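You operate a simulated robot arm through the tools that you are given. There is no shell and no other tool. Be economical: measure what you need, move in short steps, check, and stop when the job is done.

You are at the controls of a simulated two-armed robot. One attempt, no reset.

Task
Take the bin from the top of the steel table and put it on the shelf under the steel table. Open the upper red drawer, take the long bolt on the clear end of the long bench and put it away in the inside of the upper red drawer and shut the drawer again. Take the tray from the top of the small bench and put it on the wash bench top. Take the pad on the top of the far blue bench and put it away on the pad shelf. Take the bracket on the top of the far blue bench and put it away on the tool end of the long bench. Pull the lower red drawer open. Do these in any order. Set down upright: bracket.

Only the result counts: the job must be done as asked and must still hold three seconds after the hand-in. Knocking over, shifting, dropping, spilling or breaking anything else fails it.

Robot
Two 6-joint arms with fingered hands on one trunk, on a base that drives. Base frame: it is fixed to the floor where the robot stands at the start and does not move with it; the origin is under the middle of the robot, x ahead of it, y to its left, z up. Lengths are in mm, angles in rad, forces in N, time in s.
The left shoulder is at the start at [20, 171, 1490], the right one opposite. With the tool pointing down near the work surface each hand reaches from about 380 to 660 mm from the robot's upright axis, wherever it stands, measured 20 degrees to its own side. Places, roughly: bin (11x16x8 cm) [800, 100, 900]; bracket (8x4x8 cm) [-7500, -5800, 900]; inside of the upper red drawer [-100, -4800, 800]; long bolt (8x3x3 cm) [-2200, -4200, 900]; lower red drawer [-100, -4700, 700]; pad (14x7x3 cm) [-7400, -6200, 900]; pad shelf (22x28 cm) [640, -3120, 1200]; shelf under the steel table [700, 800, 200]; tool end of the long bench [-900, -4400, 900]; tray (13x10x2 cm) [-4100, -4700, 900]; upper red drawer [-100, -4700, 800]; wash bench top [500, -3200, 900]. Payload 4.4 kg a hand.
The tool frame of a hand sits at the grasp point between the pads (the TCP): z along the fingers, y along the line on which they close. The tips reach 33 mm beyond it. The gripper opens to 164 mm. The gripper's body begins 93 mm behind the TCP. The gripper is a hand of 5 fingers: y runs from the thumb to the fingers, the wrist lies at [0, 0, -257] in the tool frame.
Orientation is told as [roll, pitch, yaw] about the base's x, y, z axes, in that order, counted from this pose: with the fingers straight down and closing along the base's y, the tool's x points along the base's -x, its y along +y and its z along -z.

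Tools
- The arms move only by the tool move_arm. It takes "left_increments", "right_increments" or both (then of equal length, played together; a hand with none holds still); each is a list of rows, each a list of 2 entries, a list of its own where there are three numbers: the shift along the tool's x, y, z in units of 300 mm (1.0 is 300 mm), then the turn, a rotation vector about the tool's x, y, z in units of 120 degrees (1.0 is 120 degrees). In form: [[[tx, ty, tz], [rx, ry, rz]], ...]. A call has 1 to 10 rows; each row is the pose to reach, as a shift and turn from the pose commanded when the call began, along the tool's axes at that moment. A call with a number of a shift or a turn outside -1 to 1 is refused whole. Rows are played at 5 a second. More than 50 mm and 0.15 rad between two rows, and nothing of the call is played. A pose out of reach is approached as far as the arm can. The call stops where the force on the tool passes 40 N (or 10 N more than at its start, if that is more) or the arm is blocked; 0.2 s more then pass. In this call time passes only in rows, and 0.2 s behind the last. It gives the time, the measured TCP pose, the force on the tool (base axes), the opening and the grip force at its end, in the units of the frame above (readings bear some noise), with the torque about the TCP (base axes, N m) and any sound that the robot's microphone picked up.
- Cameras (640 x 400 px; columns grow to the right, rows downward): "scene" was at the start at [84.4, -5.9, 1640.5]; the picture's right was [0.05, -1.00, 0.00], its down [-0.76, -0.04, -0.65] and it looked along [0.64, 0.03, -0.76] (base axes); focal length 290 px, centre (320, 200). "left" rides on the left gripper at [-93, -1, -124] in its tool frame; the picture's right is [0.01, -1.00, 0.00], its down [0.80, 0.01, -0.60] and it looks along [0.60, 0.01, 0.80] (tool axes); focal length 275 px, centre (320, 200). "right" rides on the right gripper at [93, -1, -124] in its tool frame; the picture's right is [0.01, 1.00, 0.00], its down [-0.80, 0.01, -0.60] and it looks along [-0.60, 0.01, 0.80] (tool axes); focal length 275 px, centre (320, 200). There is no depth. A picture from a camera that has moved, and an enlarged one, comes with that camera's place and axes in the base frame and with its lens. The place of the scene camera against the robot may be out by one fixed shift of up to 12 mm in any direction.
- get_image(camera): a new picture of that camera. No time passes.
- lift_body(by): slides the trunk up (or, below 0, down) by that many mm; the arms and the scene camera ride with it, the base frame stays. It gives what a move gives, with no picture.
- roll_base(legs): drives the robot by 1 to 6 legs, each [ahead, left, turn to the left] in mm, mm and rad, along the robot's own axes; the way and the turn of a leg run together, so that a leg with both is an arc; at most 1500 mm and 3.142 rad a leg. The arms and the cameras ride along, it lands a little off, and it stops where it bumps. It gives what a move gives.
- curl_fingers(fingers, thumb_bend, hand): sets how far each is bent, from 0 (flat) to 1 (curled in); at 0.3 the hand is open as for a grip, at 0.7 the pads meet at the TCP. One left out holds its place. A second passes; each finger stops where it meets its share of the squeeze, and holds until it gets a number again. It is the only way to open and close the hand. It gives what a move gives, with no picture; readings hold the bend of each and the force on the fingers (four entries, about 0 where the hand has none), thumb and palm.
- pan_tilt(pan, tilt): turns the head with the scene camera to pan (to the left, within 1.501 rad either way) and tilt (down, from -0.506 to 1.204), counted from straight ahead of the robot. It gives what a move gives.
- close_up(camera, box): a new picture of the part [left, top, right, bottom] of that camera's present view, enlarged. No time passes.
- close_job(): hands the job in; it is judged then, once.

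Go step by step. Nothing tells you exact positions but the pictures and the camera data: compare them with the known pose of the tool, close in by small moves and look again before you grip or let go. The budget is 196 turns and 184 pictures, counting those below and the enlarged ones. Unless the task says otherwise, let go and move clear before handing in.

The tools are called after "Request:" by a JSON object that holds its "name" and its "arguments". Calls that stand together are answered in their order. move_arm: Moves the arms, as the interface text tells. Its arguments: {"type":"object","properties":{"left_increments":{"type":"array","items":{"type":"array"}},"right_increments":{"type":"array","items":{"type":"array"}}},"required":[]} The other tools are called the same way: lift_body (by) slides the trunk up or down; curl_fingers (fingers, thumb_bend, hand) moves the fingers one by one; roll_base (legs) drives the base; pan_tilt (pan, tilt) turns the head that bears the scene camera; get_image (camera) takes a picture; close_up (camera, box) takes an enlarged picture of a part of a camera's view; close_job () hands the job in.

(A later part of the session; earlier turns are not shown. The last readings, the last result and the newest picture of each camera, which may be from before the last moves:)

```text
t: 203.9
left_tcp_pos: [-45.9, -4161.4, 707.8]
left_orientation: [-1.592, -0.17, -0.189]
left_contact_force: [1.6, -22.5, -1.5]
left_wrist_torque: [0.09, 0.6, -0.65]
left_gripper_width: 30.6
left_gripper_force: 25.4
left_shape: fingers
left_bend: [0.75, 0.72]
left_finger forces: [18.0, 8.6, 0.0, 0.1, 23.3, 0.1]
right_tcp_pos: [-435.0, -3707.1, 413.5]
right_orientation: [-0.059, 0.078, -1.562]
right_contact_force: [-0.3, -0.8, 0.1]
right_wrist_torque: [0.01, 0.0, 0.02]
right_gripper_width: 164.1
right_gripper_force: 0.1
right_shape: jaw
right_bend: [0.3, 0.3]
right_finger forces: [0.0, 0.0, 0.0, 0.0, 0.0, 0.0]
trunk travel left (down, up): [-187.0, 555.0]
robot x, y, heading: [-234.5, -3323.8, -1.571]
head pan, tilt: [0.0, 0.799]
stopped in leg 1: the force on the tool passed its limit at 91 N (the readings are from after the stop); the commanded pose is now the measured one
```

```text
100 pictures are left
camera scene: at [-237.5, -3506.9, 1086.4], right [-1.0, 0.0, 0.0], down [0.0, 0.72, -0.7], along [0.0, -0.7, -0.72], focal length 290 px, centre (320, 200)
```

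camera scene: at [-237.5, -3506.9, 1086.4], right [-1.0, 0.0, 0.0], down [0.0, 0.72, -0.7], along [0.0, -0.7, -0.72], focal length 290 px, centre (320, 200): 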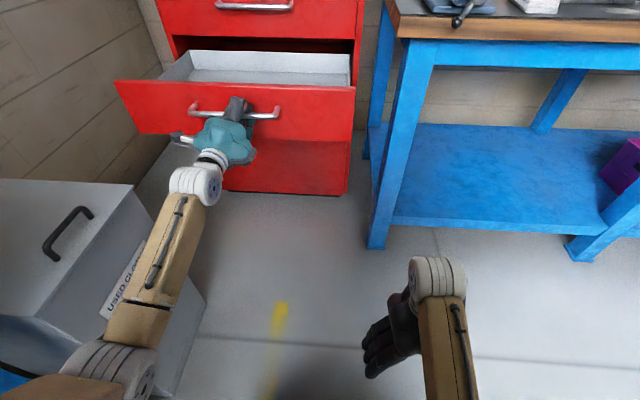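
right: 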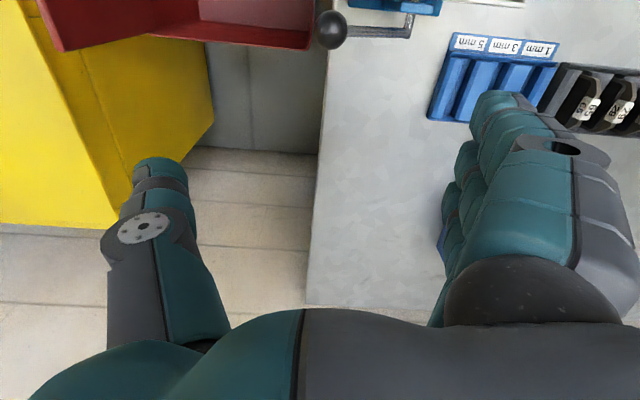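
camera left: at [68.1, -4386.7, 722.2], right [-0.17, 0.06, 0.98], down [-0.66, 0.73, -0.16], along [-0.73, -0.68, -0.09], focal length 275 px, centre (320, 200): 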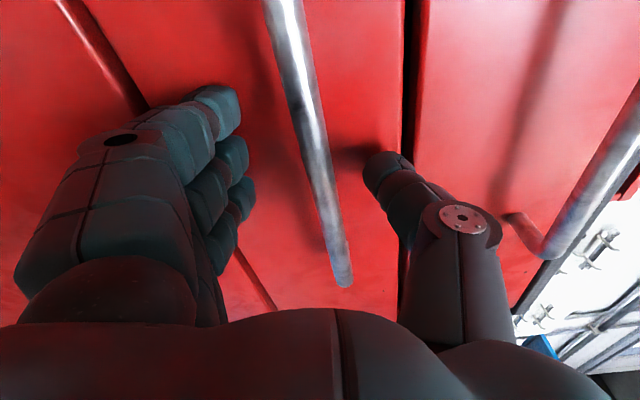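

The drawer is at its stop, fully open. I'll release, back away, raise the trunk and return the hand to tool-down.

Request:
{"name": "curl_fingers", "arguments": {"hand": "left", "fingers": 0.4, "thumb_bend": 0.4}}

Request:
{"name": "roll_base", "arguments": {"legs": [[-200, 0, 0]]}}

Request:
{"name": "lift_body", "arguments": {"by": 400}}

Request:
{"name": "lift_body", "arguments": {"by": 155}}

Request:
{"name": "move_arm", "arguments": {"left_increments": [[[0, 0, 0], [0, 0, 0.07]], [[0, 0, 0], [0, 0, 0.14]], [[0, 0, 0], [0, 0, 0.21]], [[0, 0, 0], [0, 0, 0.28]], [[0, 0, 0], [0, 0, 0.35]], [[0, 0, 0], [0, 0, 0.42]], [[0, 0, 0], [0, 0, 0.49]], [[0, 0, 0], [0, 0, 0.56]], [[0, 0, 0], [0, 0, 0.63]], [[0, 0, 0], [0, 0, 0.7]]]}}

Request:
{"name": "move_arm", "arguments": {"left_increments": [[[0.05, 0, -0.09], [0, 0.07, 0]], [[0.1, 0, -0.18], [0, 0.14, 0]], [[0.15, 0, -0.27], [0, 0.21, 0]], [[0.2, 0, -0.36], [0, 0.28, 0]], [[0.25, 0, -0.45], [0, 0.35, 0]], [[0.3, 0, -0.54], [0, 0.42, 0]], [[0.35, 0, -0.63], [0, 0.49, 0]], [[0.4, 0, -0.72], [0, 0.56, 0]], [[0.45, 0, -0.81], [0, 0.63, 0]], [[0.5, 0, -0.9], [0, 0.7, 0]]]}}

Request:
{"name": "pan_tilt", "arguments": {"pan": 0.0, "tilt": 0.5}}

Request:
{"name": "get_image", "arguments": {"camera": "scene"}}

```text
t: 204.9
left_tcp_pos: [-46.0, -4159.7, 710.1]
left_orientation: [-1.598, -0.172, -0.185]
left_contact_force: [0.5, 0.7, -0.4]
left_wrist_torque: [0.05, 0.02, -0.01]
left_gripper_width: 138.9
left_gripper_force: 0.0
left_shape: fingers
left_bend: [0.4, 0.4]
left_finger forces: [0.0, 0.0, 0.0, 0.0, 0.0, 0.1]
right_tcp_pos: [-434.3, -3706.3, 414.9]
right_orientation: [-0.059, 0.074, -1.562]
right_contact_force: [-0.4, 0.1, 0.0]
right_wrist_torque: [-0.04, -0.01, 0.0]
right_gripper_width: 163.9
right_gripper_force: 0.1
right_shape: jaw
right_bend: [0.3, 0.3]
right_finger forces: [0.0, 0.0, 0.0, 0.0, 0.0, 0.0]
trunk travel left (down, up): [-187.0, 555.0]
robot x, y, heading: [-233.6, -3321.9, -1.577]
head pan, tilt: [0.0, 0.799]
```

```text
t: 206.5
left_tcp_pos: [-43.8, -3964.6, 711.2]
left_orientation: [-1.598, -0.172, -0.187]
left_contact_force: [-0.2, 0.1, -0.1]
left_wrist_torque: [0.01, 0.0, 0.02]
left_gripper_width: 138.7
left_gripper_force: 0.1
left_shape: fingers
left_bend: [0.4, 0.4]
left_finger forces: [0.1, 0.0, 0.0, 0.1, 0.0, 0.1]
right_tcp_pos: [-432.9, -3512.0, 413.9]
right_orientation: [-0.059, 0.074, -1.56]
right_contact_force: [0.1, 0.1, -1.0]
right_wrist_torque: [-0.03, -0.01, 0.02]
right_gripper_width: 163.9
right_gripper_force: 0.1
right_shape: jaw
right_bend: [0.3, 0.3]
right_finger forces: [0.0, 0.0, 0.0, 0.1, 0.0, 0.0]
trunk travel left (down, up): [-187.0, 555.0]
robot x, y, heading: [-233.4, -3125.3, -1.57]
head pan, tilt: [0.0, 0.799]
```

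```text
t: 210.3
left_tcp_pos: [-43.8, -3964.9, 1110.3]
left_orientation: [-1.598, -0.173, -0.187]
left_contact_force: [0.4, -0.1, -0.2]
left_wrist_torque: [0.0, 0.01, 0.01]
left_gripper_width: 138.8
left_gripper_force: 0.1
left_shape: fingers
left_bend: [0.4, 0.4]
left_finger forces: [0.0, 0.1, 0.0, 0.0, 0.0, 0.1]
right_tcp_pos: [-434.3, -3512.4, 814.4]
right_orientation: [-0.058, 0.073, -1.561]
right_contact_force: [-0.6, 0.2, -0.8]
right_wrist_torque: [-0.02, 0.0, -0.03]
right_gripper_width: 163.9
right_gripper_force: 0.0
right_shape: jaw
right_bend: [0.3, 0.3]
right_finger forces: [0.1, 0.1, 0.1, 0.1, 0.0, 0.0]
trunk travel left (down, up): [-587.0, 155.0]
robot x, y, heading: [-234.9, -3127.1, -1.573]
head pan, tilt: [0.0, 0.799]
```

```text
t: 212.1
left_tcp_pos: [-43.9, -3964.1, 1264.2]
left_orientation: [-1.594, -0.17, -0.186]
left_contact_force: [-0.6, -0.5, -0.1]
left_wrist_torque: [-0.01, 0.03, -0.01]
left_gripper_width: 138.8
left_gripper_force: 0.1
left_shape: fingers
left_bend: [0.4, 0.4]
left_finger forces: [0.0, 0.1, 0.0, 0.0, 0.1, 0.0]
right_tcp_pos: [-433.5, -3512.1, 968.4]
right_orientation: [-0.06, 0.074, -1.559]
right_contact_force: [0.4, 0.2, -0.1]
right_wrist_torque: [0.02, -0.02, 0.0]
right_gripper_width: 164.0
right_gripper_force: 0.1
right_shape: jaw
right_bend: [0.3, 0.3]
right_finger forces: [0.0, 0.0, 0.0, 0.1, 0.1, 0.1]
trunk travel left (down, up): [-742.0, 0.0]
robot x, y, heading: [-232.7, -3127.4, -1.574]
head pan, tilt: [0.0, 0.799]
```

```text
t: 214.3
left_tcp_pos: [-43.3, -3964.7, 1263.6]
left_orientation: [1.923, -1.498, 2.6]
left_contact_force: [-0.6, -0.3, 0.0]
left_wrist_torque: [0.01, 0.01, 0.01]
left_gripper_width: 138.5
left_gripper_force: 0.0
left_shape: fingers
left_bend: [0.4, 0.4]
left_finger forces: [0.0, 0.1, 0.0, 0.1, 0.0, 0.0]
right_tcp_pos: [-432.6, -3512.8, 969.9]
right_orientation: [-0.06, 0.074, -1.562]
right_contact_force: [-0.3, -0.6, 0.2]
right_wrist_torque: [-0.01, -0.01, 0.0]
right_gripper_width: 163.7
right_gripper_force: 0.1
right_shape: jaw
right_bend: [0.3, 0.3]
right_finger forces: [0.0, 0.1, 0.0, 0.0, 0.0, 0.0]
trunk travel left (down, up): [-742.0, 0.0]
robot x, y, heading: [-236.9, -3130.0, -1.573]
head pan, tilt: [0.0, 0.799]
```

```text
t: 216.5
left_tcp_pos: [17.9, -3706.8, 1107.3]
left_orientation: [0.068, -0.128, -1.768]
left_contact_force: [-0.2, -0.5, -0.8]
left_wrist_torque: [0.05, 0.0, -0.01]
left_gripper_width: 138.9
left_gripper_force: 0.0
left_shape: fingers
left_bend: [0.4, 0.4]
left_finger forces: [0.0, 0.0, 0.0, 0.0, 0.0, 0.0]
right_tcp_pos: [-433.6, -3512.7, 969.2]
right_orientation: [-0.06, 0.075, -1.56]
right_contact_force: [-0.4, 0.1, -0.3]
right_wrist_torque: [0.03, 0.02, 0.01]
right_gripper_width: 164.0
right_gripper_force: 0.1
right_shape: jaw
right_bend: [0.3, 0.3]
right_finger forces: [0.1, 0.1, 0.0, 0.0, 0.0, 0.0]
trunk travel left (down, up): [-742.0, 0.0]
robot x, y, heading: [-229.5, -3125.7, -1.574]
head pan, tilt: [0.0, 0.799]
```

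```text
t: 217.3
left_tcp_pos: [17.7, -3706.5, 1108.5]
left_orientation: [0.066, -0.131, -1.767]
left_contact_force: [-0.8, -0.1, -0.3]
left_wrist_torque: [-0.01, 0.02, 0.0]
left_gripper_width: 138.8
left_gripper_force: 0.0
left_shape: fingers
left_bend: [0.4, 0.4]
left_finger forces: [0.1, 0.1, 0.0, 0.0, 0.0, 0.0]
right_tcp_pos: [-433.4, -3513.7, 970.4]
right_orientation: [-0.06, 0.074, -1.559]
right_contact_force: [-0.2, -1.1, -0.4]
right_wrist_torque: [-0.02, 0.01, 0.01]
right_gripper_width: 163.9
right_gripper_force: 0.0
right_shape: jaw
right_bend: [0.3, 0.3]
right_finger forces: [0.0, 0.1, 0.0, 0.0, 0.0, 0.2]
trunk travel left (down, up): [-742.0, 0.0]
robot x, y, heading: [-235.0, -3128.3, -1.574]
head pan, tilt: [0.0, 0.499]
```

```text
99 pictures are left
camera scene: at [-236.6, -3238.5, 1671.9], right [-1.0, 0.0, 0.0], down [0.0, 0.48, -0.88], along [0.0, -0.88, -0.48], focal length 290 px, centre (320, 200)
```

scene: 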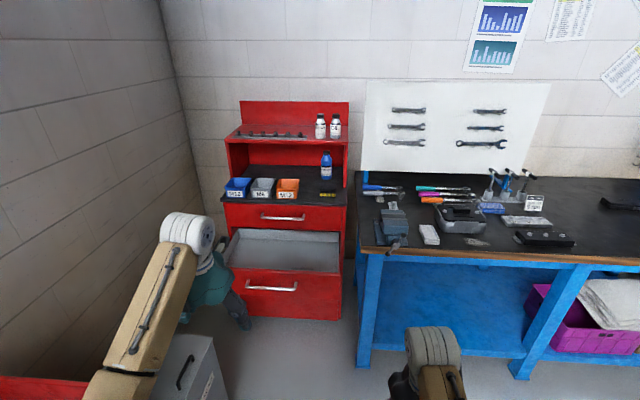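

Both drawers look right: upper shut, lower open. I'll level the left hand and travel toward the small bench.

Request:
{"name": "move_arm", "arguments": {"left_increments": [[[0, 0, 0], [0.015, 0.03, -0.045]], [[0, 0, 0], [0.0315, 0.062, -0.093]]]}}

Request:
{"name": "roll_base", "arguments": {"legs": [[230, -1400, 0], [0, -1400, 0]]}}

Request:
{"name": "pan_tilt", "arguments": {"pan": -0.7, "tilt": 0.4}}

Request:
{"name": "get_image", "arguments": {"camera": "scene"}}

```text
t: 217.9
left_tcp_pos: [19.0, -3714.0, 1100.6]
left_orientation: [-0.013, -0.002, -1.57]
left_contact_force: [0.3, -1.0, 0.2]
left_wrist_torque: [0.02, -0.01, -0.03]
left_gripper_width: 138.7
left_gripper_force: 0.0
left_shape: fingers
left_bend: [0.4, 0.4]
left_finger forces: [0.0, 0.0, 0.0, 0.0, 0.1, 0.1]
left hand out of reach, approached as far as the arm can: row 2
right_tcp_pos: [-432.8, -3514.3, 968.6]
right_orientation: [-0.059, 0.073, -1.561]
right_contact_force: [-0.2, -0.5, -0.2]
right_wrist_torque: [0.02, 0.02, 0.0]
right_gripper_width: 164.0
right_gripper_force: 0.1
right_shape: jaw
right_bend: [0.3, 0.3]
right_finger forces: [0.0, 0.1, 0.0, 0.1, 0.0, 0.0]
trunk travel left (down, up): [-742.0, 0.0]
robot x, y, heading: [-231.4, -3124.8, -1.573]
head pan, tilt: [0.0, 0.499]
```

```text
t: 231.6
left_tcp_pos: [-2741.3, -4045.7, 1100.1]
left_orientation: [-0.012, -0.006, -1.511]
left_contact_force: [-0.6, 0.0, 0.0]
left_wrist_torque: [-0.01, 0.0, 0.01]
left_gripper_width: 138.9
left_gripper_force: 0.1
left_shape: fingers
left_bend: [0.4, 0.4]
left_finger forces: [0.0, 0.1, 0.1, 0.0, 0.1, 0.0]
right_tcp_pos: [-3204.0, -3874.0, 970.2]
right_orientation: [-0.059, 0.073, -1.503]
right_contact_force: [0.1, 0.2, 0.2]
right_wrist_torque: [-0.01, -0.01, 0.01]
right_gripper_width: 164.0
right_gripper_force: 0.1
right_shape: jaw
right_bend: [0.3, 0.3]
right_finger forces: [0.0, 0.0, 0.0, 0.0, 0.0, 0.1]
trunk travel left (down, up): [-742.0, 0.0]
robot x, y, heading: [-3025.5, -3476.3, -1.515]
head pan, tilt: [0.0, 0.499]
```

```text
t: 232.7
left_tcp_pos: [-2741.8, -4045.2, 1101.4]
left_orientation: [-0.012, -0.004, -1.509]
left_contact_force: [-0.5, -0.8, -0.4]
left_wrist_torque: [0.03, 0.0, -0.01]
left_gripper_width: 138.7
left_gripper_force: 0.0
left_shape: fingers
left_bend: [0.4, 0.4]
left_finger forces: [0.1, 0.0, 0.0, 0.0, 0.0, 0.0]
right_tcp_pos: [-3203.7, -3872.8, 969.1]
right_orientation: [-0.059, 0.074, -1.5]
right_contact_force: [0.5, -0.7, -0.1]
right_wrist_torque: [0.01, 0.0, 0.01]
right_gripper_width: 163.7
right_gripper_force: 0.0
right_shape: jaw
right_bend: [0.3, 0.3]
right_finger forces: [0.0, 0.0, 0.0, 0.0, 0.1, 0.0]
trunk travel left (down, up): [-742.0, 0.0]
robot x, y, heading: [-3023.9, -3476.8, -1.517]
head pan, tilt: [-0.7, 0.4]
```

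```text
98 pictures are left
camera scene: at [-3084.8, -3571.2, 1681.1], right [-0.8, 0.6, 0.0], down [0.23, 0.31, -0.92], along [-0.55, -0.74, -0.39], focal length 290 px, centre (320, 200)
```

scene: 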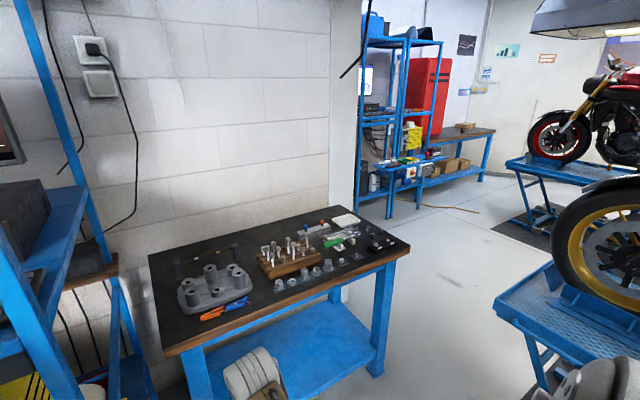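

I see the tray on the small bench near (−4073, −4682). I'll put the right hand in a comfortable higher pose and drive to stand in front of it.

Request:
{"name": "move_arm", "arguments": {"right_increments": [[[-0.1, 0, -0.08], [-0.007, -0.009, 0]], [[-0.2, 0, -0.16], [-0.014, -0.018, 0]], [[-0.3, 0, -0.24], [-0.02, -0.027, 0]], [[-0.4, 0, -0.32], [-0.028, -0.035, 0]], [[-0.5, 0, -0.4], [-0.028, -0.035, 0]]]}}

Request:
{"name": "roll_base", "arguments": {"legs": [[0, 0, -0.055], [0, -840, 0], [330, 0, 0]]}}

Request:
{"name": "pan_tilt", "arguments": {"pan": -0.2, "tilt": 0.8}}

Request:
{"name": "get_image", "arguments": {"camera": "scene"}}

Request:
{"name": "get_image", "arguments": {"camera": "right"}}

```text
t: 233.9
left_tcp_pos: [-2740.6, -4046.4, 1100.2]
left_orientation: [-0.015, -0.007, -1.509]
left_contact_force: [0.0, -0.7, 0.8]
left_wrist_torque: [0.01, 0.01, -0.04]
left_gripper_width: 138.9
left_gripper_force: 0.0
left_shape: fingers
left_bend: [0.4, 0.4]
left_finger forces: [0.0, 0.1, 0.1, 0.0, 0.0, 0.0]
right_tcp_pos: [-3185.6, -4039.8, 1064.0]
right_orientation: [-0.001, 0.002, -1.5]
right_contact_force: [-0.2, 0.2, 0.0]
right_wrist_torque: [0.03, 0.01, 0.0]
right_gripper_width: 164.1
right_gripper_force: 0.0
right_shape: jaw
right_bend: [0.3, 0.3]
right_finger forces: [0.1, 0.0, 0.1, 0.1, 0.0, 0.0]
right hand out of reach, approached as far as the arm can: row 2, 3, 4, 5
trunk travel left (down, up): [-742.0, 0.0]
robot x, y, heading: [-3025.0, -3479.1, -1.519]
head pan, tilt: [-0.7, 0.4]
```

```text
t: 234.8
left_tcp_pos: [-2754.1, -4056.0, 1100.5]
left_orientation: [0.007, -0.002, -1.53]
left_contact_force: [4.2, 0.9, 0.1]
left_wrist_torque: [-0.09, 0.5, 0.41]
left_gripper_width: 139.3
left_gripper_force: 0.1
left_shape: fingers
left_bend: [0.4, 0.4]
left_finger forces: [0.0, 0.0, 0.0, 0.0, 0.0, 0.0]
right_tcp_pos: [-3209.6, -4031.9, 1066.2]
right_orientation: [0.001, 0.0, -1.544]
right_contact_force: [-1.0, 1.5, 0.2]
right_wrist_torque: [-0.02, 0.0, -0.01]
right_gripper_width: 163.9
right_gripper_force: 0.0
right_shape: jaw
right_bend: [0.3, 0.3]
right_finger forces: [0.0, 0.1, 0.0, 0.1, 0.0, 0.0]
trunk travel left (down, up): [-742.0, 0.0]
robot x, y, heading: [-3023.2, -3476.6, -1.558]
head pan, tilt: [-0.7, 0.4]
stopped in leg 1: the force on the tool passed its limit at 48 N (the readings are from after the stop); the commanded pose is now the measured one
```

```text
t: 235.7
left_tcp_pos: [-2754.0, -4056.1, 1098.8]
left_orientation: [0.003, -0.003, -1.532]
left_contact_force: [5.9, 0.0, 0.8]
left_wrist_torque: [-0.07, 0.75, 0.49]
left_gripper_width: 139.1
left_gripper_force: 0.2
left_shape: fingers
left_bend: [0.4, 0.4]
left_finger forces: [0.0, 0.0, 0.0, 0.1, 0.0, 0.0]
right_tcp_pos: [-3207.6, -4031.2, 1065.1]
right_orientation: [-0.002, -0.001, -1.543]
right_contact_force: [-0.6, -0.4, 0.8]
right_wrist_torque: [0.0, -0.03, 0.01]
right_gripper_width: 163.8
right_gripper_force: 0.0
right_shape: jaw
right_bend: [0.3, 0.3]
right_finger forces: [0.0, 0.0, 0.0, 0.0, 0.0, 0.1]
trunk travel left (down, up): [-742.0, 0.0]
robot x, y, heading: [-3022.6, -3476.9, -1.557]
head pan, tilt: [-0.201, 0.799]
```

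```text
97 pictures are left
camera scene: at [-3043.5, -3576.3, 1646.1], right [-0.98, 0.19, 0.0], down [0.13, 0.7, -0.7], along [-0.13, -0.69, -0.72], focal length 290 px, centre (320, 200)
```

scene: 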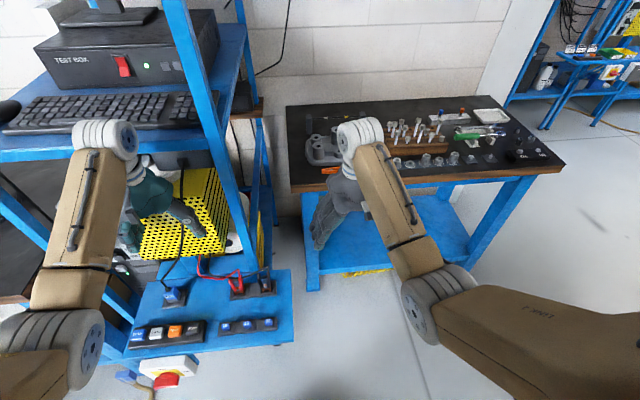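

```text
96 pictures are left
camera right: at [-3213.0, -3938.0, 1188.4], right [1.0, 0.04, 0.0], down [0.03, -0.8, 0.6], along [0.02, -0.6, -0.8], focal length 275 px, centre (320, 200)
```

right: 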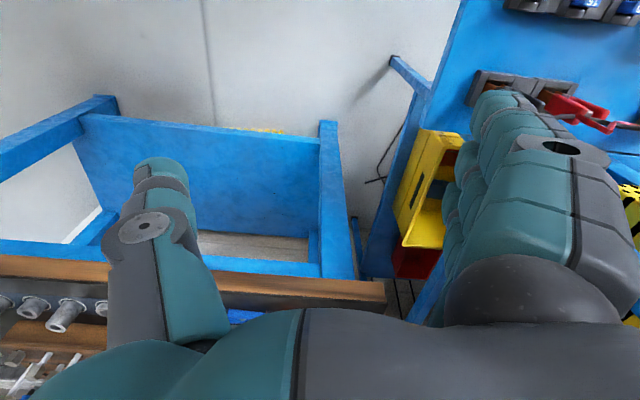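

The left hand brushed the rack post. I'll move away from it, back out to free space, then turn and go on.

Request:
{"name": "roll_base", "arguments": {"legs": [[-60, 25, 0], [-150, 0, 0]]}}

Request:
{"name": "get_image", "arguments": {"camera": "scene"}}

```text
t: 237.6
left_tcp_pos: [-2733.8, -3845.8, 1101.4]
left_orientation: [0.005, -0.003, -1.531]
left_contact_force: [-0.3, 0.5, -0.4]
left_wrist_torque: [-0.04, 0.0, -0.01]
left_gripper_width: 139.4
left_gripper_force: 0.1
left_shape: fingers
left_bend: [0.4, 0.4]
left_finger forces: [0.0, 0.0, 0.1, 0.1, 0.0, 0.0]
right_tcp_pos: [-3189.3, -3821.9, 1064.7]
right_orientation: [0.001, 0.001, -1.543]
right_contact_force: [0.1, 0.8, -0.4]
right_wrist_torque: [-0.04, -0.01, -0.02]
right_gripper_width: 164.3
right_gripper_force: 0.0
right_shape: jaw
right_bend: [0.3, 0.3]
right_finger forces: [0.0, 0.0, 0.1, 0.1, 0.1, 0.0]
trunk travel left (down, up): [-742.0, 0.0]
robot x, y, heading: [-3011.1, -3267.4, -1.558]
head pan, tilt: [-0.201, 0.799]
```

```text
95 pictures are left
camera scene: at [-3023.4, -3365.7, 1646.0], right [-0.98, 0.18, 0.0], down [0.13, 0.7, -0.7], along [-0.13, -0.69, -0.72], focal length 290 px, centre (320, 200)
```

scene: 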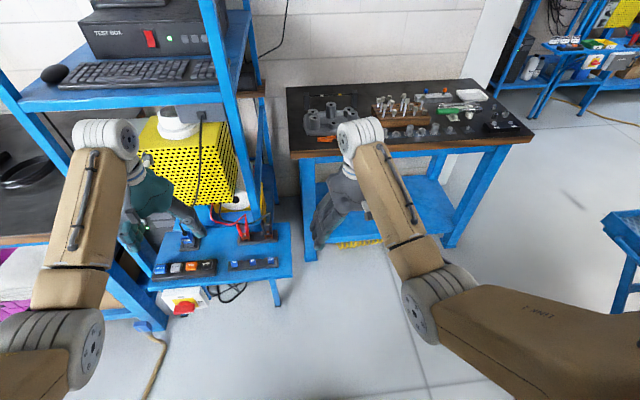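

The rack looks intact. The bike lift's edge runs diagonally near (−4225, −3886)…(−4033, −3588), so I'll take a path that keeps clear of it and the rack.

Request:
{"name": "roll_base", "arguments": {"legs": [[0, -350, -0.013], [430, -150, 0], [200, -190, 0]]}}

Request:
{"name": "pan_tilt", "arguments": {"pan": -0.3, "tilt": 0.8}}

Request:
{"name": "get_image", "arguments": {"camera": "scene"}}

```text
t: 243.8
left_tcp_pos: [-3439.1, -4483.7, 1100.4]
left_orientation: [0.004, -0.002, -1.546]
left_contact_force: [-0.6, 0.8, -0.8]
left_wrist_torque: [-0.02, -0.04, 0.01]
left_gripper_width: 139.3
left_gripper_force: 0.1
left_shape: fingers
left_bend: [0.4, 0.4]
left_finger forces: [0.1, 0.0, 0.1, 0.1, 0.0, 0.1]
right_tcp_pos: [-3893.7, -4451.9, 1064.1]
right_orientation: [0.0, 0.001, -1.553]
right_contact_force: [-0.9, -0.8, -0.6]
right_wrist_torque: [0.04, -0.05, -0.01]
right_gripper_width: 164.0
right_gripper_force: 0.0
right_shape: jaw
right_bend: [0.3, 0.3]
right_finger forces: [0.1, 0.0, 0.0, 0.0, 0.0, 0.0]
trunk travel left (down, up): [-742.0, 0.0]
robot x, y, heading: [-3704.2, -3899.4, -1.568]
head pan, tilt: [-0.201, 0.799]
```

```text
t: 244.5
left_tcp_pos: [-3439.3, -4482.2, 1099.2]
left_orientation: [0.005, -0.003, -1.543]
left_contact_force: [0.0, -0.4, 0.6]
left_wrist_torque: [-0.02, -0.02, 0.06]
left_gripper_width: 139.1
left_gripper_force: 0.0
left_shape: fingers
left_bend: [0.4, 0.4]
left_finger forces: [0.0, 0.1, 0.0, 0.0, 0.0, 0.1]
right_tcp_pos: [-3893.1, -4452.7, 1065.5]
right_orientation: [0.001, 0.0, -1.554]
right_contact_force: [-0.4, -0.8, 0.4]
right_wrist_torque: [-0.01, 0.0, 0.03]
right_gripper_width: 164.0
right_gripper_force: 0.0
right_shape: jaw
right_bend: [0.3, 0.3]
right_finger forces: [0.1, 0.0, 0.1, 0.0, 0.0, 0.0]
trunk travel left (down, up): [-742.0, 0.0]
robot x, y, heading: [-3706.1, -3902.4, -1.568]
head pan, tilt: [-0.3, 0.799]
```

```text
94 pictures are left
camera scene: at [-3731.0, -3996.7, 1646.0], right [-0.96, 0.29, 0.0], down [0.21, 0.69, -0.7], along [-0.2, -0.67, -0.72], focal length 290 px, centre (320, 200)
```

scene: 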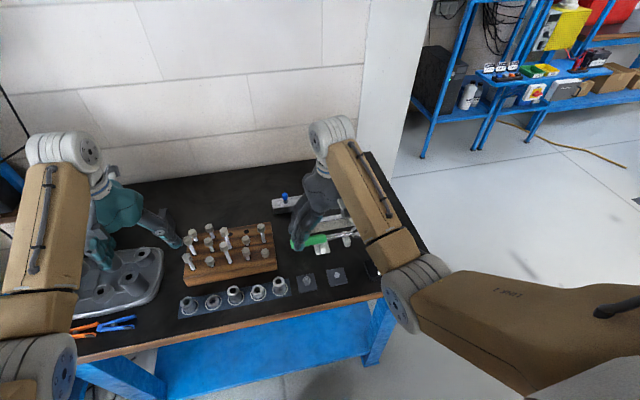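

Request:
{"name": "get_image", "arguments": {"camera": "right"}}

```text
93 pictures are left
camera right: at [-3896.7, -4358.2, 1188.1], right [1.0, 0.03, 0.0], down [0.02, -0.8, 0.6], along [0.02, -0.6, -0.8], focal length 275 px, centre (320, 200)
```

right: 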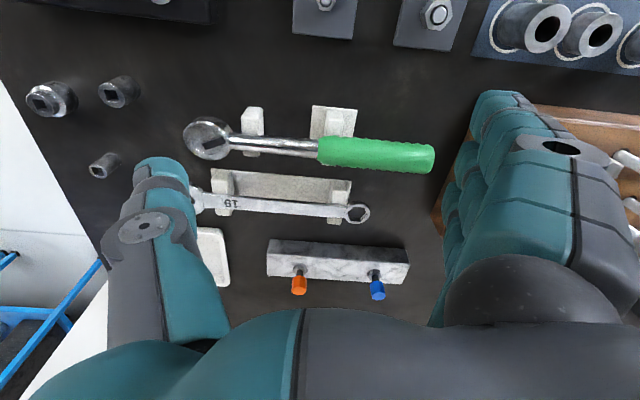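

The tray lies at roughly (−4070, −4658), partly hidden by the thumb. I'll move over toward it.

Request:
{"name": "roll_base", "arguments": {"legs": [[110, -150, 0]]}}

Request:
{"name": "get_image", "arguments": {"camera": "right"}}

```text
t: 246.0
left_tcp_pos: [-3589.4, -4591.7, 1100.8]
left_orientation: [0.006, -0.002, -1.543]
left_contact_force: [-0.8, 0.0, 0.4]
left_wrist_torque: [0.03, -0.03, 0.01]
left_gripper_width: 139.2
left_gripper_force: 0.0
left_shape: fingers
left_bend: [0.4, 0.4]
left_finger forces: [0.0, 0.0, 0.1, 0.0, 0.1, 0.1]
right_tcp_pos: [-4042.5, -4561.8, 1065.1]
right_orientation: [0.0, 0.0, -1.555]
right_contact_force: [-0.1, -0.6, -0.9]
right_wrist_torque: [-0.01, -0.03, 0.02]
right_gripper_width: 163.7
right_gripper_force: 0.0
right_shape: jaw
right_bend: [0.3, 0.3]
right_finger forces: [0.0, 0.1, 0.0, 0.0, 0.0, 0.1]
trunk travel left (down, up): [-742.0, 0.0]
robot x, y, heading: [-3853.1, -4007.4, -1.57]
head pan, tilt: [-0.3, 0.799]
```

```text
92 pictures are left
camera right: at [-4046.6, -4468.0, 1187.8], right [1.0, 0.03, 0.0], down [0.02, -0.8, 0.6], along [0.02, -0.6, -0.8], focal length 275 px, centre (320, 200)
```

right: 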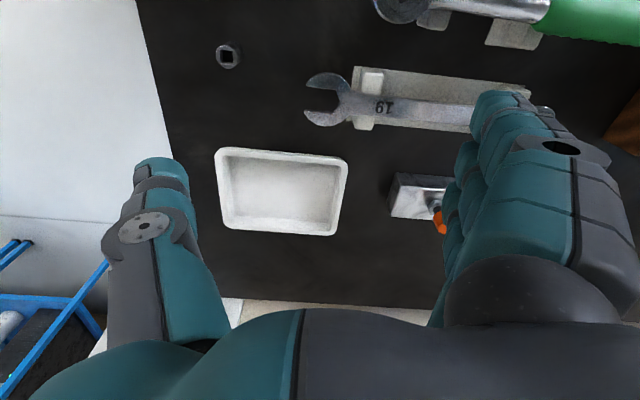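

The tray measures 130 mm along x, with centre near (−4084, −4648). I'll grip it along x between its short sides. First I'll centre above it and descend part-way.

Request:
{"name": "roll_base", "arguments": {"legs": [[20, 0, 0]]}}

Request:
{"name": "curl_fingers", "arguments": {"hand": "right", "fingers": 0.28, "thumb_bend": 0.28}}

Request:
{"name": "move_arm", "arguments": {"right_increments": [[[-0.11, -0.07, 0.05], [0, 0, 0.015]], [[-0.22, -0.14, 0.1], [0, 0, 0.0315]], [[-0.22, -0.14, 0.23], [0, 0, 0.0315]]]}}

Request:
{"name": "get_image", "arguments": {"camera": "right"}}

```text
t: 246.8
left_tcp_pos: [-3587.7, -4609.7, 1101.0]
left_orientation: [0.005, -0.003, -1.543]
left_contact_force: [0.6, 0.5, -0.7]
left_wrist_torque: [-0.03, 0.02, 0.0]
left_gripper_width: 139.1
left_gripper_force: 0.1
left_shape: fingers
left_bend: [0.4, 0.4]
left_finger forces: [0.0, 0.0, 0.0, 0.1, 0.0, 0.0]
right_tcp_pos: [-4041.8, -4580.2, 1065.2]
right_orientation: [0.001, 0.001, -1.556]
right_contact_force: [1.2, 0.2, -0.7]
right_wrist_torque: [-0.02, -0.02, -0.02]
right_gripper_width: 164.3
right_gripper_force: 0.1
right_shape: jaw
right_bend: [0.3, 0.3]
right_finger forces: [0.0, 0.0, 0.1, 0.0, 0.0, 0.0]
trunk travel left (down, up): [-742.0, 0.0]
robot x, y, heading: [-3855.1, -4029.0, -1.571]
head pan, tilt: [-0.3, 0.799]
```

```text
t: 247.8
left_tcp_pos: [-3588.6, -4610.8, 1101.0]
left_orientation: [0.007, -0.001, -1.541]
left_contact_force: [-0.1, 0.6, 0.0]
left_wrist_torque: [0.02, 0.01, -0.03]
left_gripper_width: 139.1
left_gripper_force: 0.1
left_shape: fingers
left_bend: [0.4, 0.4]
left_finger forces: [0.0, 0.1, 0.1, 0.0, 0.0, 0.1]
right_tcp_pos: [-4043.5, -4580.2, 1064.7]
right_orientation: [0.0, -0.001, -1.554]
right_contact_force: [-0.4, 0.6, 0.1]
right_wrist_torque: [0.0, -0.01, 0.0]
right_gripper_width: 183.6
right_gripper_force: 0.1
right_shape: fingers
right_bend: [0.28, 0.28]
right_finger forces: [0.0, 0.0, 0.0, 0.1, 0.0, 0.0]
trunk travel left (down, up): [-742.0, 0.0]
robot x, y, heading: [-3853.1, -4027.9, -1.568]
head pan, tilt: [-0.3, 0.799]
```

```text
t: 248.6
left_tcp_pos: [-3589.1, -4610.7, 1100.4]
left_orientation: [0.006, -0.003, -1.543]
left_contact_force: [0.9, -0.3, 0.3]
left_wrist_torque: [0.02, 0.02, 0.02]
left_gripper_width: 139.4
left_gripper_force: 0.1
left_shape: fingers
left_bend: [0.4, 0.4]
left_finger forces: [0.1, 0.1, 0.1, 0.0, 0.0, 0.1]
right_tcp_pos: [-4084.3, -4648.2, 995.7]
right_orientation: [0.0, -0.003, -1.621]
right_contact_force: [-0.5, 0.3, 0.6]
right_wrist_torque: [0.03, -0.03, 0.0]
right_gripper_width: 183.8
right_gripper_force: 0.0
right_shape: fingers
right_bend: [0.28, 0.28]
right_finger forces: [0.0, 0.0, 0.0, 0.0, 0.0, 0.1]
trunk travel left (down, up): [-742.0, 0.0]
robot x, y, heading: [-3851.2, -4026.5, -1.567]
head pan, tilt: [-0.3, 0.799]
```

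```text
91 pictures are left
camera right: at [-4082.3, -4554.3, 1119.3], right [1.0, -0.04, 0.0], down [-0.03, -0.8, 0.6], along [-0.02, -0.6, -0.8], focal length 275 px, centre (320, 200)
```

right: 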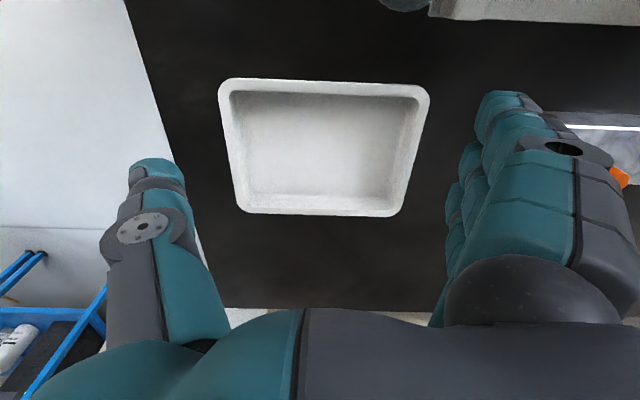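

I'm well centred, with the rim near z 946. I'll descend to about z 963.

Request:
{"name": "move_arm", "arguments": {"right_increments": [[[0, 0, 0.04], [0, 0, 0]], [[0, 0, 0.07], [0, 0, 0]], [[0, 0, 0.085], [0, 0, 0]], [[0, 0, 0.1], [0, 0, 0]], [[0, 0, 0.11], [0, 0, 0]]]}}

Request:
{"name": "get_image", "arguments": {"camera": "right"}}

```text
t: 249.8
left_tcp_pos: [-3587.5, -4612.3, 1099.9]
left_orientation: [0.005, -0.002, -1.544]
left_contact_force: [-0.3, -0.2, 0.6]
left_wrist_torque: [-0.02, -0.02, -0.02]
left_gripper_width: 139.1
left_gripper_force: 0.0
left_shape: fingers
left_bend: [0.4, 0.4]
left_finger forces: [0.0, 0.1, 0.0, 0.0, 0.0, 0.1]
right_tcp_pos: [-4084.3, -4647.2, 962.7]
right_orientation: [-0.001, 0.001, -1.619]
right_contact_force: [0.2, 0.3, 0.4]
right_wrist_torque: [0.0, 0.02, 0.03]
right_gripper_width: 183.9
right_gripper_force: 0.1
right_shape: fingers
right_bend: [0.28, 0.28]
right_finger forces: [0.0, 0.0, 0.0, 0.1, 0.0, 0.0]
trunk travel left (down, up): [-742.0, 0.0]
robot x, y, heading: [-3854.9, -4024.2, -1.564]
head pan, tilt: [-0.3, 0.799]
```

```text
90 pictures are left
camera right: at [-4080.9, -4553.5, 1086.4], right [1.0, -0.04, 0.0], down [-0.03, -0.8, 0.6], along [-0.02, -0.6, -0.8], focal length 275 px, centre (320, 200)
```

right: 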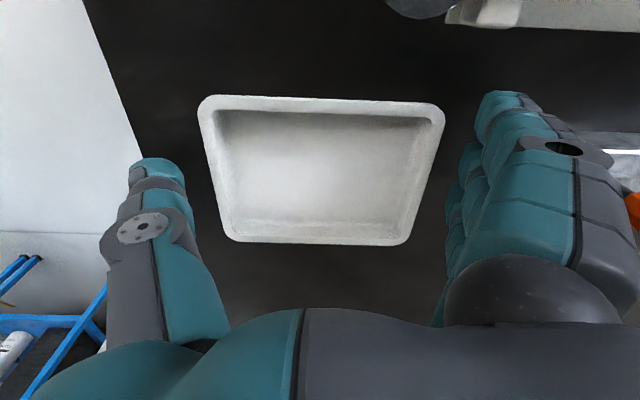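

I'm at the right height, so I'll close on the tray.

Request:
{"name": "curl_fingers", "arguments": {"hand": "right", "fingers": 0.7, "thumb_bend": 0.7}}

Request:
{"name": "get_image", "arguments": {"camera": "right"}}

```text
t: 250.8
left_tcp_pos: [-3588.7, -4611.1, 1101.5]
left_orientation: [0.005, -0.002, -1.543]
left_contact_force: [0.6, 0.2, 1.1]
left_wrist_torque: [0.0, 0.01, -0.02]
left_gripper_width: 139.2
left_gripper_force: 0.1
left_shape: fingers
left_bend: [0.4, 0.4]
left_finger forces: [0.0, 0.1, 0.1, 0.0, 0.0, 0.1]
right_tcp_pos: [-4083.7, -4647.6, 964.0]
right_orientation: [0.002, 0.001, -1.621]
right_contact_force: [0.8, 0.2, 3.0]
right_wrist_torque: [0.03, -0.28, 0.0]
right_gripper_width: 141.3
right_gripper_force: 24.7
right_shape: fingers
right_bend: [0.43, 0.4]
right_finger forces: [11.6, 7.2, 4.4, 2.4, 23.9, 0.1]
trunk travel left (down, up): [-742.0, 0.0]
robot x, y, heading: [-3850.8, -4028.1, -1.567]
head pan, tilt: [-0.3, 0.799]
```

```text
89 pictures are left
camera right: at [-4080.4, -4553.4, 1086.9], right [1.0, -0.04, 0.0], down [-0.03, -0.8, 0.6], along [-0.02, -0.6, -0.8], focal length 275 px, centre (320, 200)
```

right: 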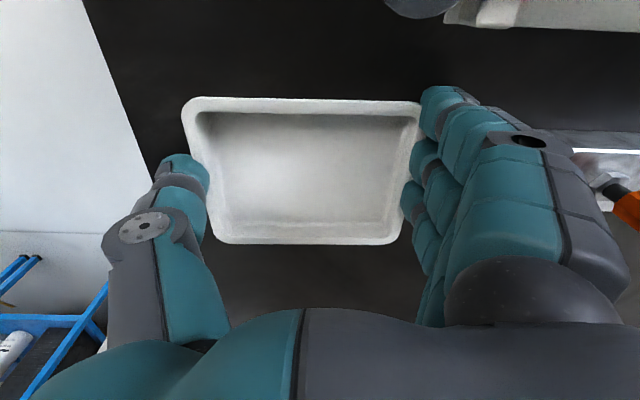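

The tray is gripped at 25 N. I'll lift it 90 mm and check.

Request:
{"name": "move_arm", "arguments": {"right_increments": [[[0, 0, -0.05], [0, 0, 0]], [[0, 0, -0.15], [0, 0, 0]], [[0, 0, -0.25], [0, 0, 0]], [[0, 0, -0.33], [0, 0, 0]]]}}

Request:
{"name": "get_image", "arguments": {"camera": "right"}}

```text
t: 251.8
left_tcp_pos: [-3588.6, -4611.2, 1100.9]
left_orientation: [0.006, -0.003, -1.542]
left_contact_force: [-0.2, -0.7, 0.5]
left_wrist_torque: [0.02, -0.01, -0.01]
left_gripper_width: 139.4
left_gripper_force: 0.1
left_shape: fingers
left_bend: [0.4, 0.4]
left_finger forces: [0.0, 0.0, 0.0, 0.0, 0.0, 0.1]
right_tcp_pos: [-4085.5, -4647.5, 1061.1]
right_orientation: [0.0, -0.001, -1.621]
right_contact_force: [-0.3, -0.1, -1.0]
right_wrist_torque: [0.05, -0.01, -0.01]
right_gripper_width: 141.2
right_gripper_force: 24.9
right_shape: fingers
right_bend: [0.43, 0.4]
right_finger forces: [11.2, 7.0, 4.2, 2.5, 24.4, 0.0]
trunk travel left (down, up): [-742.0, 0.0]
robot x, y, heading: [-3855.0, -4031.0, -1.568]
head pan, tilt: [-0.3, 0.799]
```

```text
88 pictures are left
camera right: at [-4082.9, -4554.0, 1184.4], right [1.0, -0.04, 0.0], down [-0.03, -0.8, 0.6], along [-0.02, -0.6, -0.8], focal length 275 px, centre (320, 200)
```

right: 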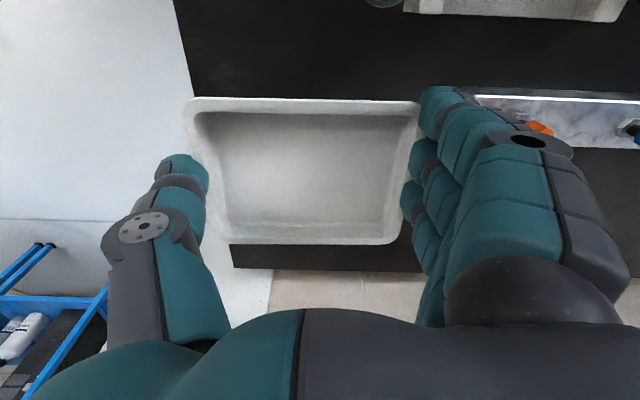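

The tray is secure. I'll draw it in a little and drive back along the safe corridor toward the wash bench.

Request:
{"name": "move_arm", "arguments": {"right_increments": [[[0.1, 0, 0], [0, 0, 0]], [[0.2, 0, 0], [0, 0, 0]], [[0.3, 0, 0], [0, 0, 0]]]}}

Request:
{"name": "roll_base", "arguments": {"legs": [[-330, 355, 0], [-390, 150, 0], [0, 500, 0]]}}

```text
t: 252.6
left_tcp_pos: [-3589.1, -4609.5, 1100.6]
left_orientation: [0.005, -0.001, -1.542]
left_contact_force: [-0.4, 0.3, -0.3]
left_wrist_torque: [-0.01, 0.0, 0.0]
left_gripper_width: 139.2
left_gripper_force: 0.2
left_shape: fingers
left_bend: [0.4, 0.4]
left_finger forces: [0.1, 0.0, 0.1, 0.0, 0.0, 0.0]
right_tcp_pos: [-4080.2, -4561.9, 1054.9]
right_orientation: [-0.001, -0.003, -1.619]
right_contact_force: [0.4, 1.3, -0.6]
right_wrist_torque: [-0.01, -0.01, -0.02]
right_gripper_width: 141.2
right_gripper_force: 24.5
right_shape: fingers
right_bend: [0.43, 0.4]
right_finger forces: [11.2, 6.9, 4.3, 2.5, 24.5, 0.0]
right hand out of reach, approached as far as the arm can: row 3
trunk travel left (down, up): [-742.0, 0.0]
robot x, y, heading: [-3854.1, -4027.2, -1.572]
head pan, tilt: [-0.3, 0.799]
```

```text
t: 260.1
left_tcp_pos: [-2593.9, -3892.6, 1100.4]
left_orientation: [0.003, -0.001, -1.54]
left_contact_force: [0.8, -0.5, 1.1]
left_wrist_torque: [0.01, 0.04, 0.0]
left_gripper_width: 139.3
left_gripper_force: 0.1
left_shape: fingers
left_bend: [0.4, 0.4]
left_finger forces: [0.0, 0.0, 0.1, 0.1, 0.0, 0.0]
right_tcp_pos: [-3087.1, -3845.9, 1054.2]
right_orientation: [0.0, 0.0, -1.617]
right_contact_force: [-0.9, -0.1, -0.5]
right_wrist_torque: [0.02, 0.04, -0.02]
right_gripper_width: 140.6
right_gripper_force: 24.5
right_shape: fingers
right_bend: [0.43, 0.4]
right_finger forces: [11.2, 7.0, 4.3, 2.5, 24.4, 0.0]
trunk travel left (down, up): [-742.0, 0.0]
robot x, y, heading: [-2859.9, -3310.3, -1.565]
head pan, tilt: [-0.3, 0.799]
```

Request:
{"name": "roll_base", "arguments": {"legs": [[0, 950, 0], [0, 950, 0], [0, 0, 1.565]]}}

Request:
{"name": "pan_tilt", "arguments": {"pan": 0.0, "tilt": 0.4}}

Request:
{"name": "get_image", "arguments": {"camera": "scene"}}

```text
t: 273.5
left_tcp_pos: [-417.7, -3024.7, 1099.7]
left_orientation: [0.006, -0.001, 0.079]
left_contact_force: [0.9, -0.7, -0.4]
left_wrist_torque: [-0.01, -0.02, -0.02]
left_gripper_width: 139.3
left_gripper_force: 0.0
left_shape: fingers
left_bend: [0.4, 0.4]
left_finger forces: [0.0, 0.0, 0.1, 0.1, 0.1, 0.0]
right_tcp_pos: [-441.9, -3517.1, 1054.3]
right_orientation: [0.0, 0.002, 0.0]
right_contact_force: [-0.7, -0.4, -0.9]
right_wrist_torque: [0.0, -0.05, 0.0]
right_gripper_width: 140.9
right_gripper_force: 24.4
right_shape: fingers
right_bend: [0.43, 0.4]
right_finger forces: [10.4, 7.1, 4.4, 2.6, 24.0, 0.0]
trunk travel left (down, up): [-742.0, 0.0]
robot x, y, heading: [-986.4, -3316.3, 0.058]
head pan, tilt: [-0.3, 0.799]
```

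```text
t: 274.4
left_tcp_pos: [-417.3, -3024.5, 1101.3]
left_orientation: [0.006, -0.001, 0.075]
left_contact_force: [0.8, 0.0, -0.5]
left_wrist_torque: [0.01, -0.01, 0.01]
left_gripper_width: 139.3
left_gripper_force: 0.1
left_shape: fingers
left_bend: [0.4, 0.4]
left_finger forces: [0.1, 0.0, 0.0, 0.1, 0.0, 0.1]
right_tcp_pos: [-442.4, -3517.4, 1053.1]
right_orientation: [0.001, 0.0, -0.001]
right_contact_force: [-0.1, 0.6, -0.8]
right_wrist_torque: [0.03, 0.03, -0.04]
right_gripper_width: 140.9
right_gripper_force: 24.2
right_shape: fingers
right_bend: [0.43, 0.4]
right_finger forces: [10.3, 7.1, 4.4, 2.6, 23.9, 0.0]
trunk travel left (down, up): [-742.0, 0.0]
robot x, y, heading: [-985.3, -3319.2, 0.053]
head pan, tilt: [0.0, 0.4]
```

```text
87 pictures are left
camera scene: at [-887.9, -3321.9, 1681.0], right [0.05, -1.0, 0.0], down [-0.39, -0.02, -0.92], along [0.92, 0.05, -0.39], focal length 290 px, centre (320, 200)
```

scene: 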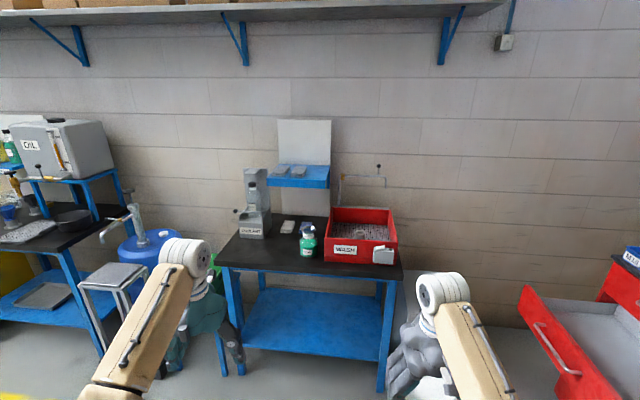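

I see free space on the wash bench's front-left part, near (270, −3020). I'll drive there.

Request:
{"name": "roll_base", "arguments": {"legs": [[0, 0, -0.055], [0, 490, 0], [580, 0, 0]]}}

Request:
{"name": "pan_tilt", "arguments": {"pan": -0.2, "tilt": 0.7}}

Request:
{"name": "get_image", "arguments": {"camera": "scene"}}

Request:
{"name": "get_image", "arguments": {"camera": "right"}}

```text
t: 280.5
left_tcp_pos: [151.8, -2588.5, 1100.3]
left_orientation: [0.005, -0.001, -0.011]
left_contact_force: [0.0, -0.3, -1.0]
left_wrist_torque: [0.0, 0.01, 0.0]
left_gripper_width: 139.2
left_gripper_force: 0.1
left_shape: fingers
left_bend: [0.4, 0.4]
left_finger forces: [0.1, 0.0, 0.0, 0.1, 0.0, 0.0]
right_tcp_pos: [87.3, -3079.5, 1054.1]
right_orientation: [0.0, 0.0, -0.085]
right_contact_force: [0.1, -0.3, -0.2]
right_wrist_torque: [0.01, 0.02, 0.01]
right_gripper_width: 140.8
right_gripper_force: 24.1
right_shape: fingers
right_bend: [0.43, 0.4]
right_finger forces: [10.3, 7.2, 4.5, 2.6, 23.9, 0.0]
trunk travel left (down, up): [-742.0, 0.0]
robot x, y, heading: [-437.5, -2830.4, -0.03]
head pan, tilt: [0.0, 0.4]
```

```text
t: 281.3
left_tcp_pos: [151.5, -2589.0, 1100.8]
left_orientation: [0.005, 0.0, -0.008]
left_contact_force: [-0.8, 0.1, -0.6]
left_wrist_torque: [0.01, -0.03, 0.0]
left_gripper_width: 139.1
left_gripper_force: 0.2
left_shape: fingers
left_bend: [0.4, 0.4]
left_finger forces: [0.0, 0.0, 0.1, 0.1, 0.1, 0.0]
right_tcp_pos: [86.3, -3079.2, 1053.8]
right_orientation: [0.001, 0.002, -0.084]
right_contact_force: [-0.3, 0.4, -0.5]
right_wrist_torque: [0.0, 0.02, -0.01]
right_gripper_width: 140.9
right_gripper_force: 24.4
right_shape: fingers
right_bend: [0.43, 0.4]
right_finger forces: [10.3, 7.2, 4.5, 2.5, 24.0, 0.1]
trunk travel left (down, up): [-742.0, 0.0]
robot x, y, heading: [-440.3, -2832.2, -0.032]
head pan, tilt: [-0.201, 0.7]
```

```text
86 pictures are left
camera scene: at [-350.6, -2862.1, 1654.4], right [-0.23, -0.97, 0.0], down [-0.63, 0.15, -0.77], along [0.74, -0.18, -0.64], focal length 290 px, centre (320, 200)
```

scene: 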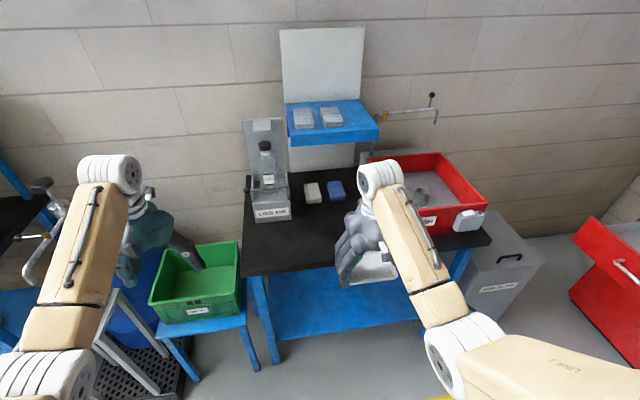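

```text
85 pictures are left
camera right: at [-7.1, -3071.2, 1177.0], right [0.07, 1.0, 0.0], down [0.8, -0.06, 0.6], along [0.6, -0.04, -0.8], focal length 275 px, centre (320, 200)
```

right: 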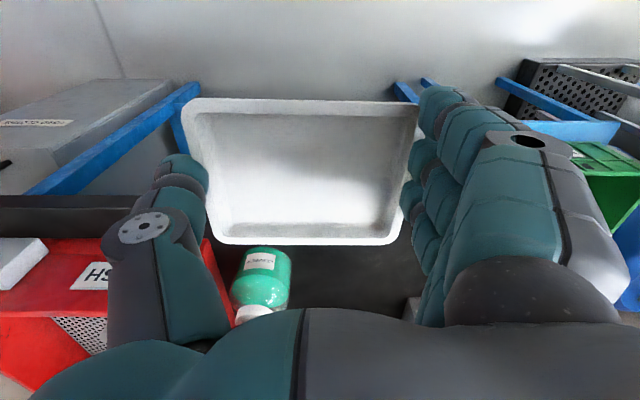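

The free spot is around (325, −2985). I'll line up, roll forward, and lower the tray partly.

Request:
{"name": "roll_base", "arguments": {"legs": [[0, 0, 0.032], [0, 75, 0], [228, 0, 0]]}}

Request:
{"name": "get_image", "arguments": {"camera": "scene"}}

Request:
{"name": "get_image", "arguments": {"camera": "right"}}

```text
t: 284.0
left_tcp_pos: [378.0, -2499.8, 1100.5]
left_orientation: [0.006, -0.002, 0.021]
left_contact_force: [0.0, 0.5, -0.3]
left_wrist_torque: [0.01, -0.03, 0.0]
left_gripper_width: 139.0
left_gripper_force: 0.1
left_shape: fingers
left_bend: [0.4, 0.4]
left_finger forces: [0.0, 0.0, 0.0, 0.0, 0.0, 0.1]
right_tcp_pos: [326.4, -2991.4, 1054.3]
right_orientation: [0.0, -0.001, -0.055]
right_contact_force: [-0.4, -0.1, -0.3]
right_wrist_torque: [0.01, 0.02, -0.01]
right_gripper_width: 140.8
right_gripper_force: 24.6
right_shape: fingers
right_bend: [0.43, 0.4]
right_finger forces: [10.4, 7.3, 4.6, 2.7, 24.1, 0.0]
trunk travel left (down, up): [-742.0, 0.0]
robot x, y, heading: [-207.3, -2758.8, -0.006]
head pan, tilt: [-0.201, 0.7]
```

```text
84 pictures are left
camera scene: at [-116.1, -2787.9, 1654.2], right [-0.2, -0.98, 0.0], down [-0.63, 0.13, -0.76], along [0.75, -0.16, -0.64], focal length 290 px, centre (320, 200)
```

scene: 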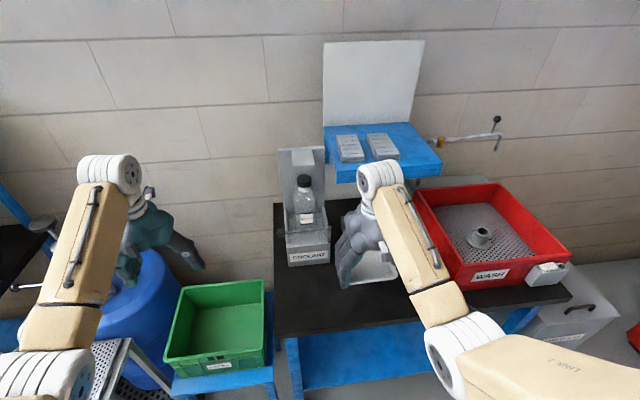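

```text
83 pictures are left
camera right: at [233.5, -2986.5, 1176.5], right [0.04, 1.0, 0.0], down [0.8, -0.04, 0.6], along [0.6, -0.03, -0.8], focal length 275 px, centre (320, 200)
```

right: 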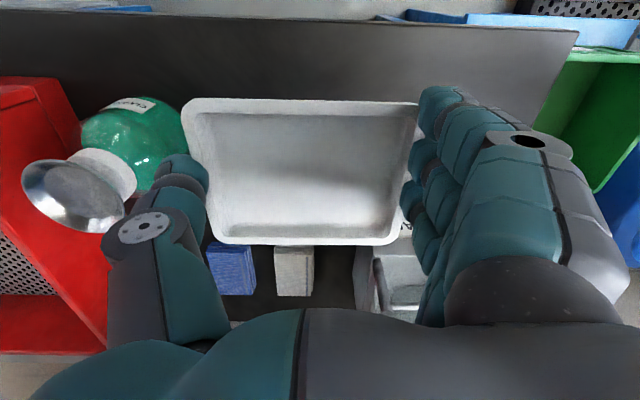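

There's clearance to the bottle and the coolant stand. I'll nudge back 25 mm and lower the tray toward the bench.

Request:
{"name": "move_arm", "arguments": {"right_increments": [[[0.04, 0, 0.1], [0, 0, 0]], [[0.083, 0, 0.2], [0, 0, 0]], [[0.083, 0, 0.3], [0, 0, 0]]]}}

Request:
{"name": "get_image", "arguments": {"camera": "right"}}

Request:
{"name": "get_image", "arguments": {"camera": "scene"}}

```text
t: 284.8
left_tcp_pos: [376.8, -2500.4, 1100.4]
left_orientation: [0.005, -0.001, 0.021]
left_contact_force: [0.0, -1.0, 0.1]
left_wrist_torque: [0.0, -0.02, -0.01]
left_gripper_width: 139.1
left_gripper_force: 0.0
left_shape: fingers
left_bend: [0.4, 0.4]
left_finger forces: [0.0, 0.0, 0.0, 0.1, 0.1, 0.0]
right_tcp_pos: [303.5, -2991.2, 964.6]
right_orientation: [0.0, 0.0, -0.057]
right_contact_force: [1.0, 0.5, -0.1]
right_wrist_torque: [0.0, 0.0, 0.01]
right_gripper_width: 141.0
right_gripper_force: 24.3
right_shape: fingers
right_bend: [0.43, 0.4]
right_finger forces: [10.3, 7.4, 4.5, 2.7, 24.0, 0.0]
trunk travel left (down, up): [-742.0, 0.0]
robot x, y, heading: [-203.9, -2760.8, -0.002]
head pan, tilt: [-0.201, 0.7]
```

```text
82 pictures are left
camera right: at [209.8, -2986.0, 1087.9], right [0.04, 1.0, 0.0], down [0.8, -0.03, 0.6], along [0.6, -0.03, -0.8], focal length 275 px, centre (320, 200)
```

right: 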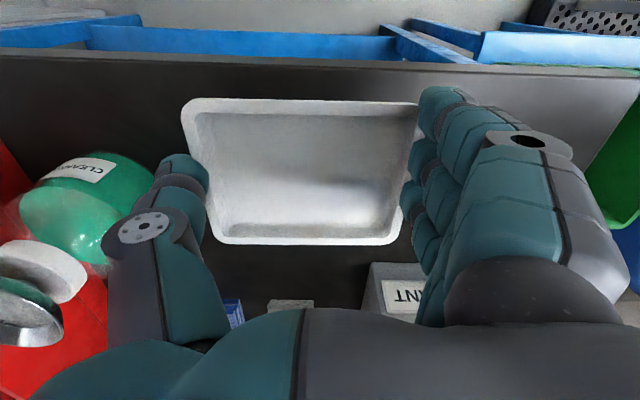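

```text
81 pictures are left
camera scene: at [-116.7, -2787.7, 1654.3], right [-0.2, -0.98, 0.0], down [-0.63, 0.13, -0.76], along [0.75, -0.16, -0.64], focal length 290 px, centre (320, 200)
```

scene: 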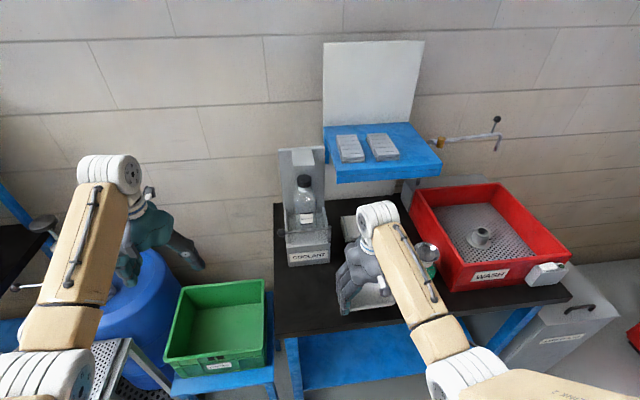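

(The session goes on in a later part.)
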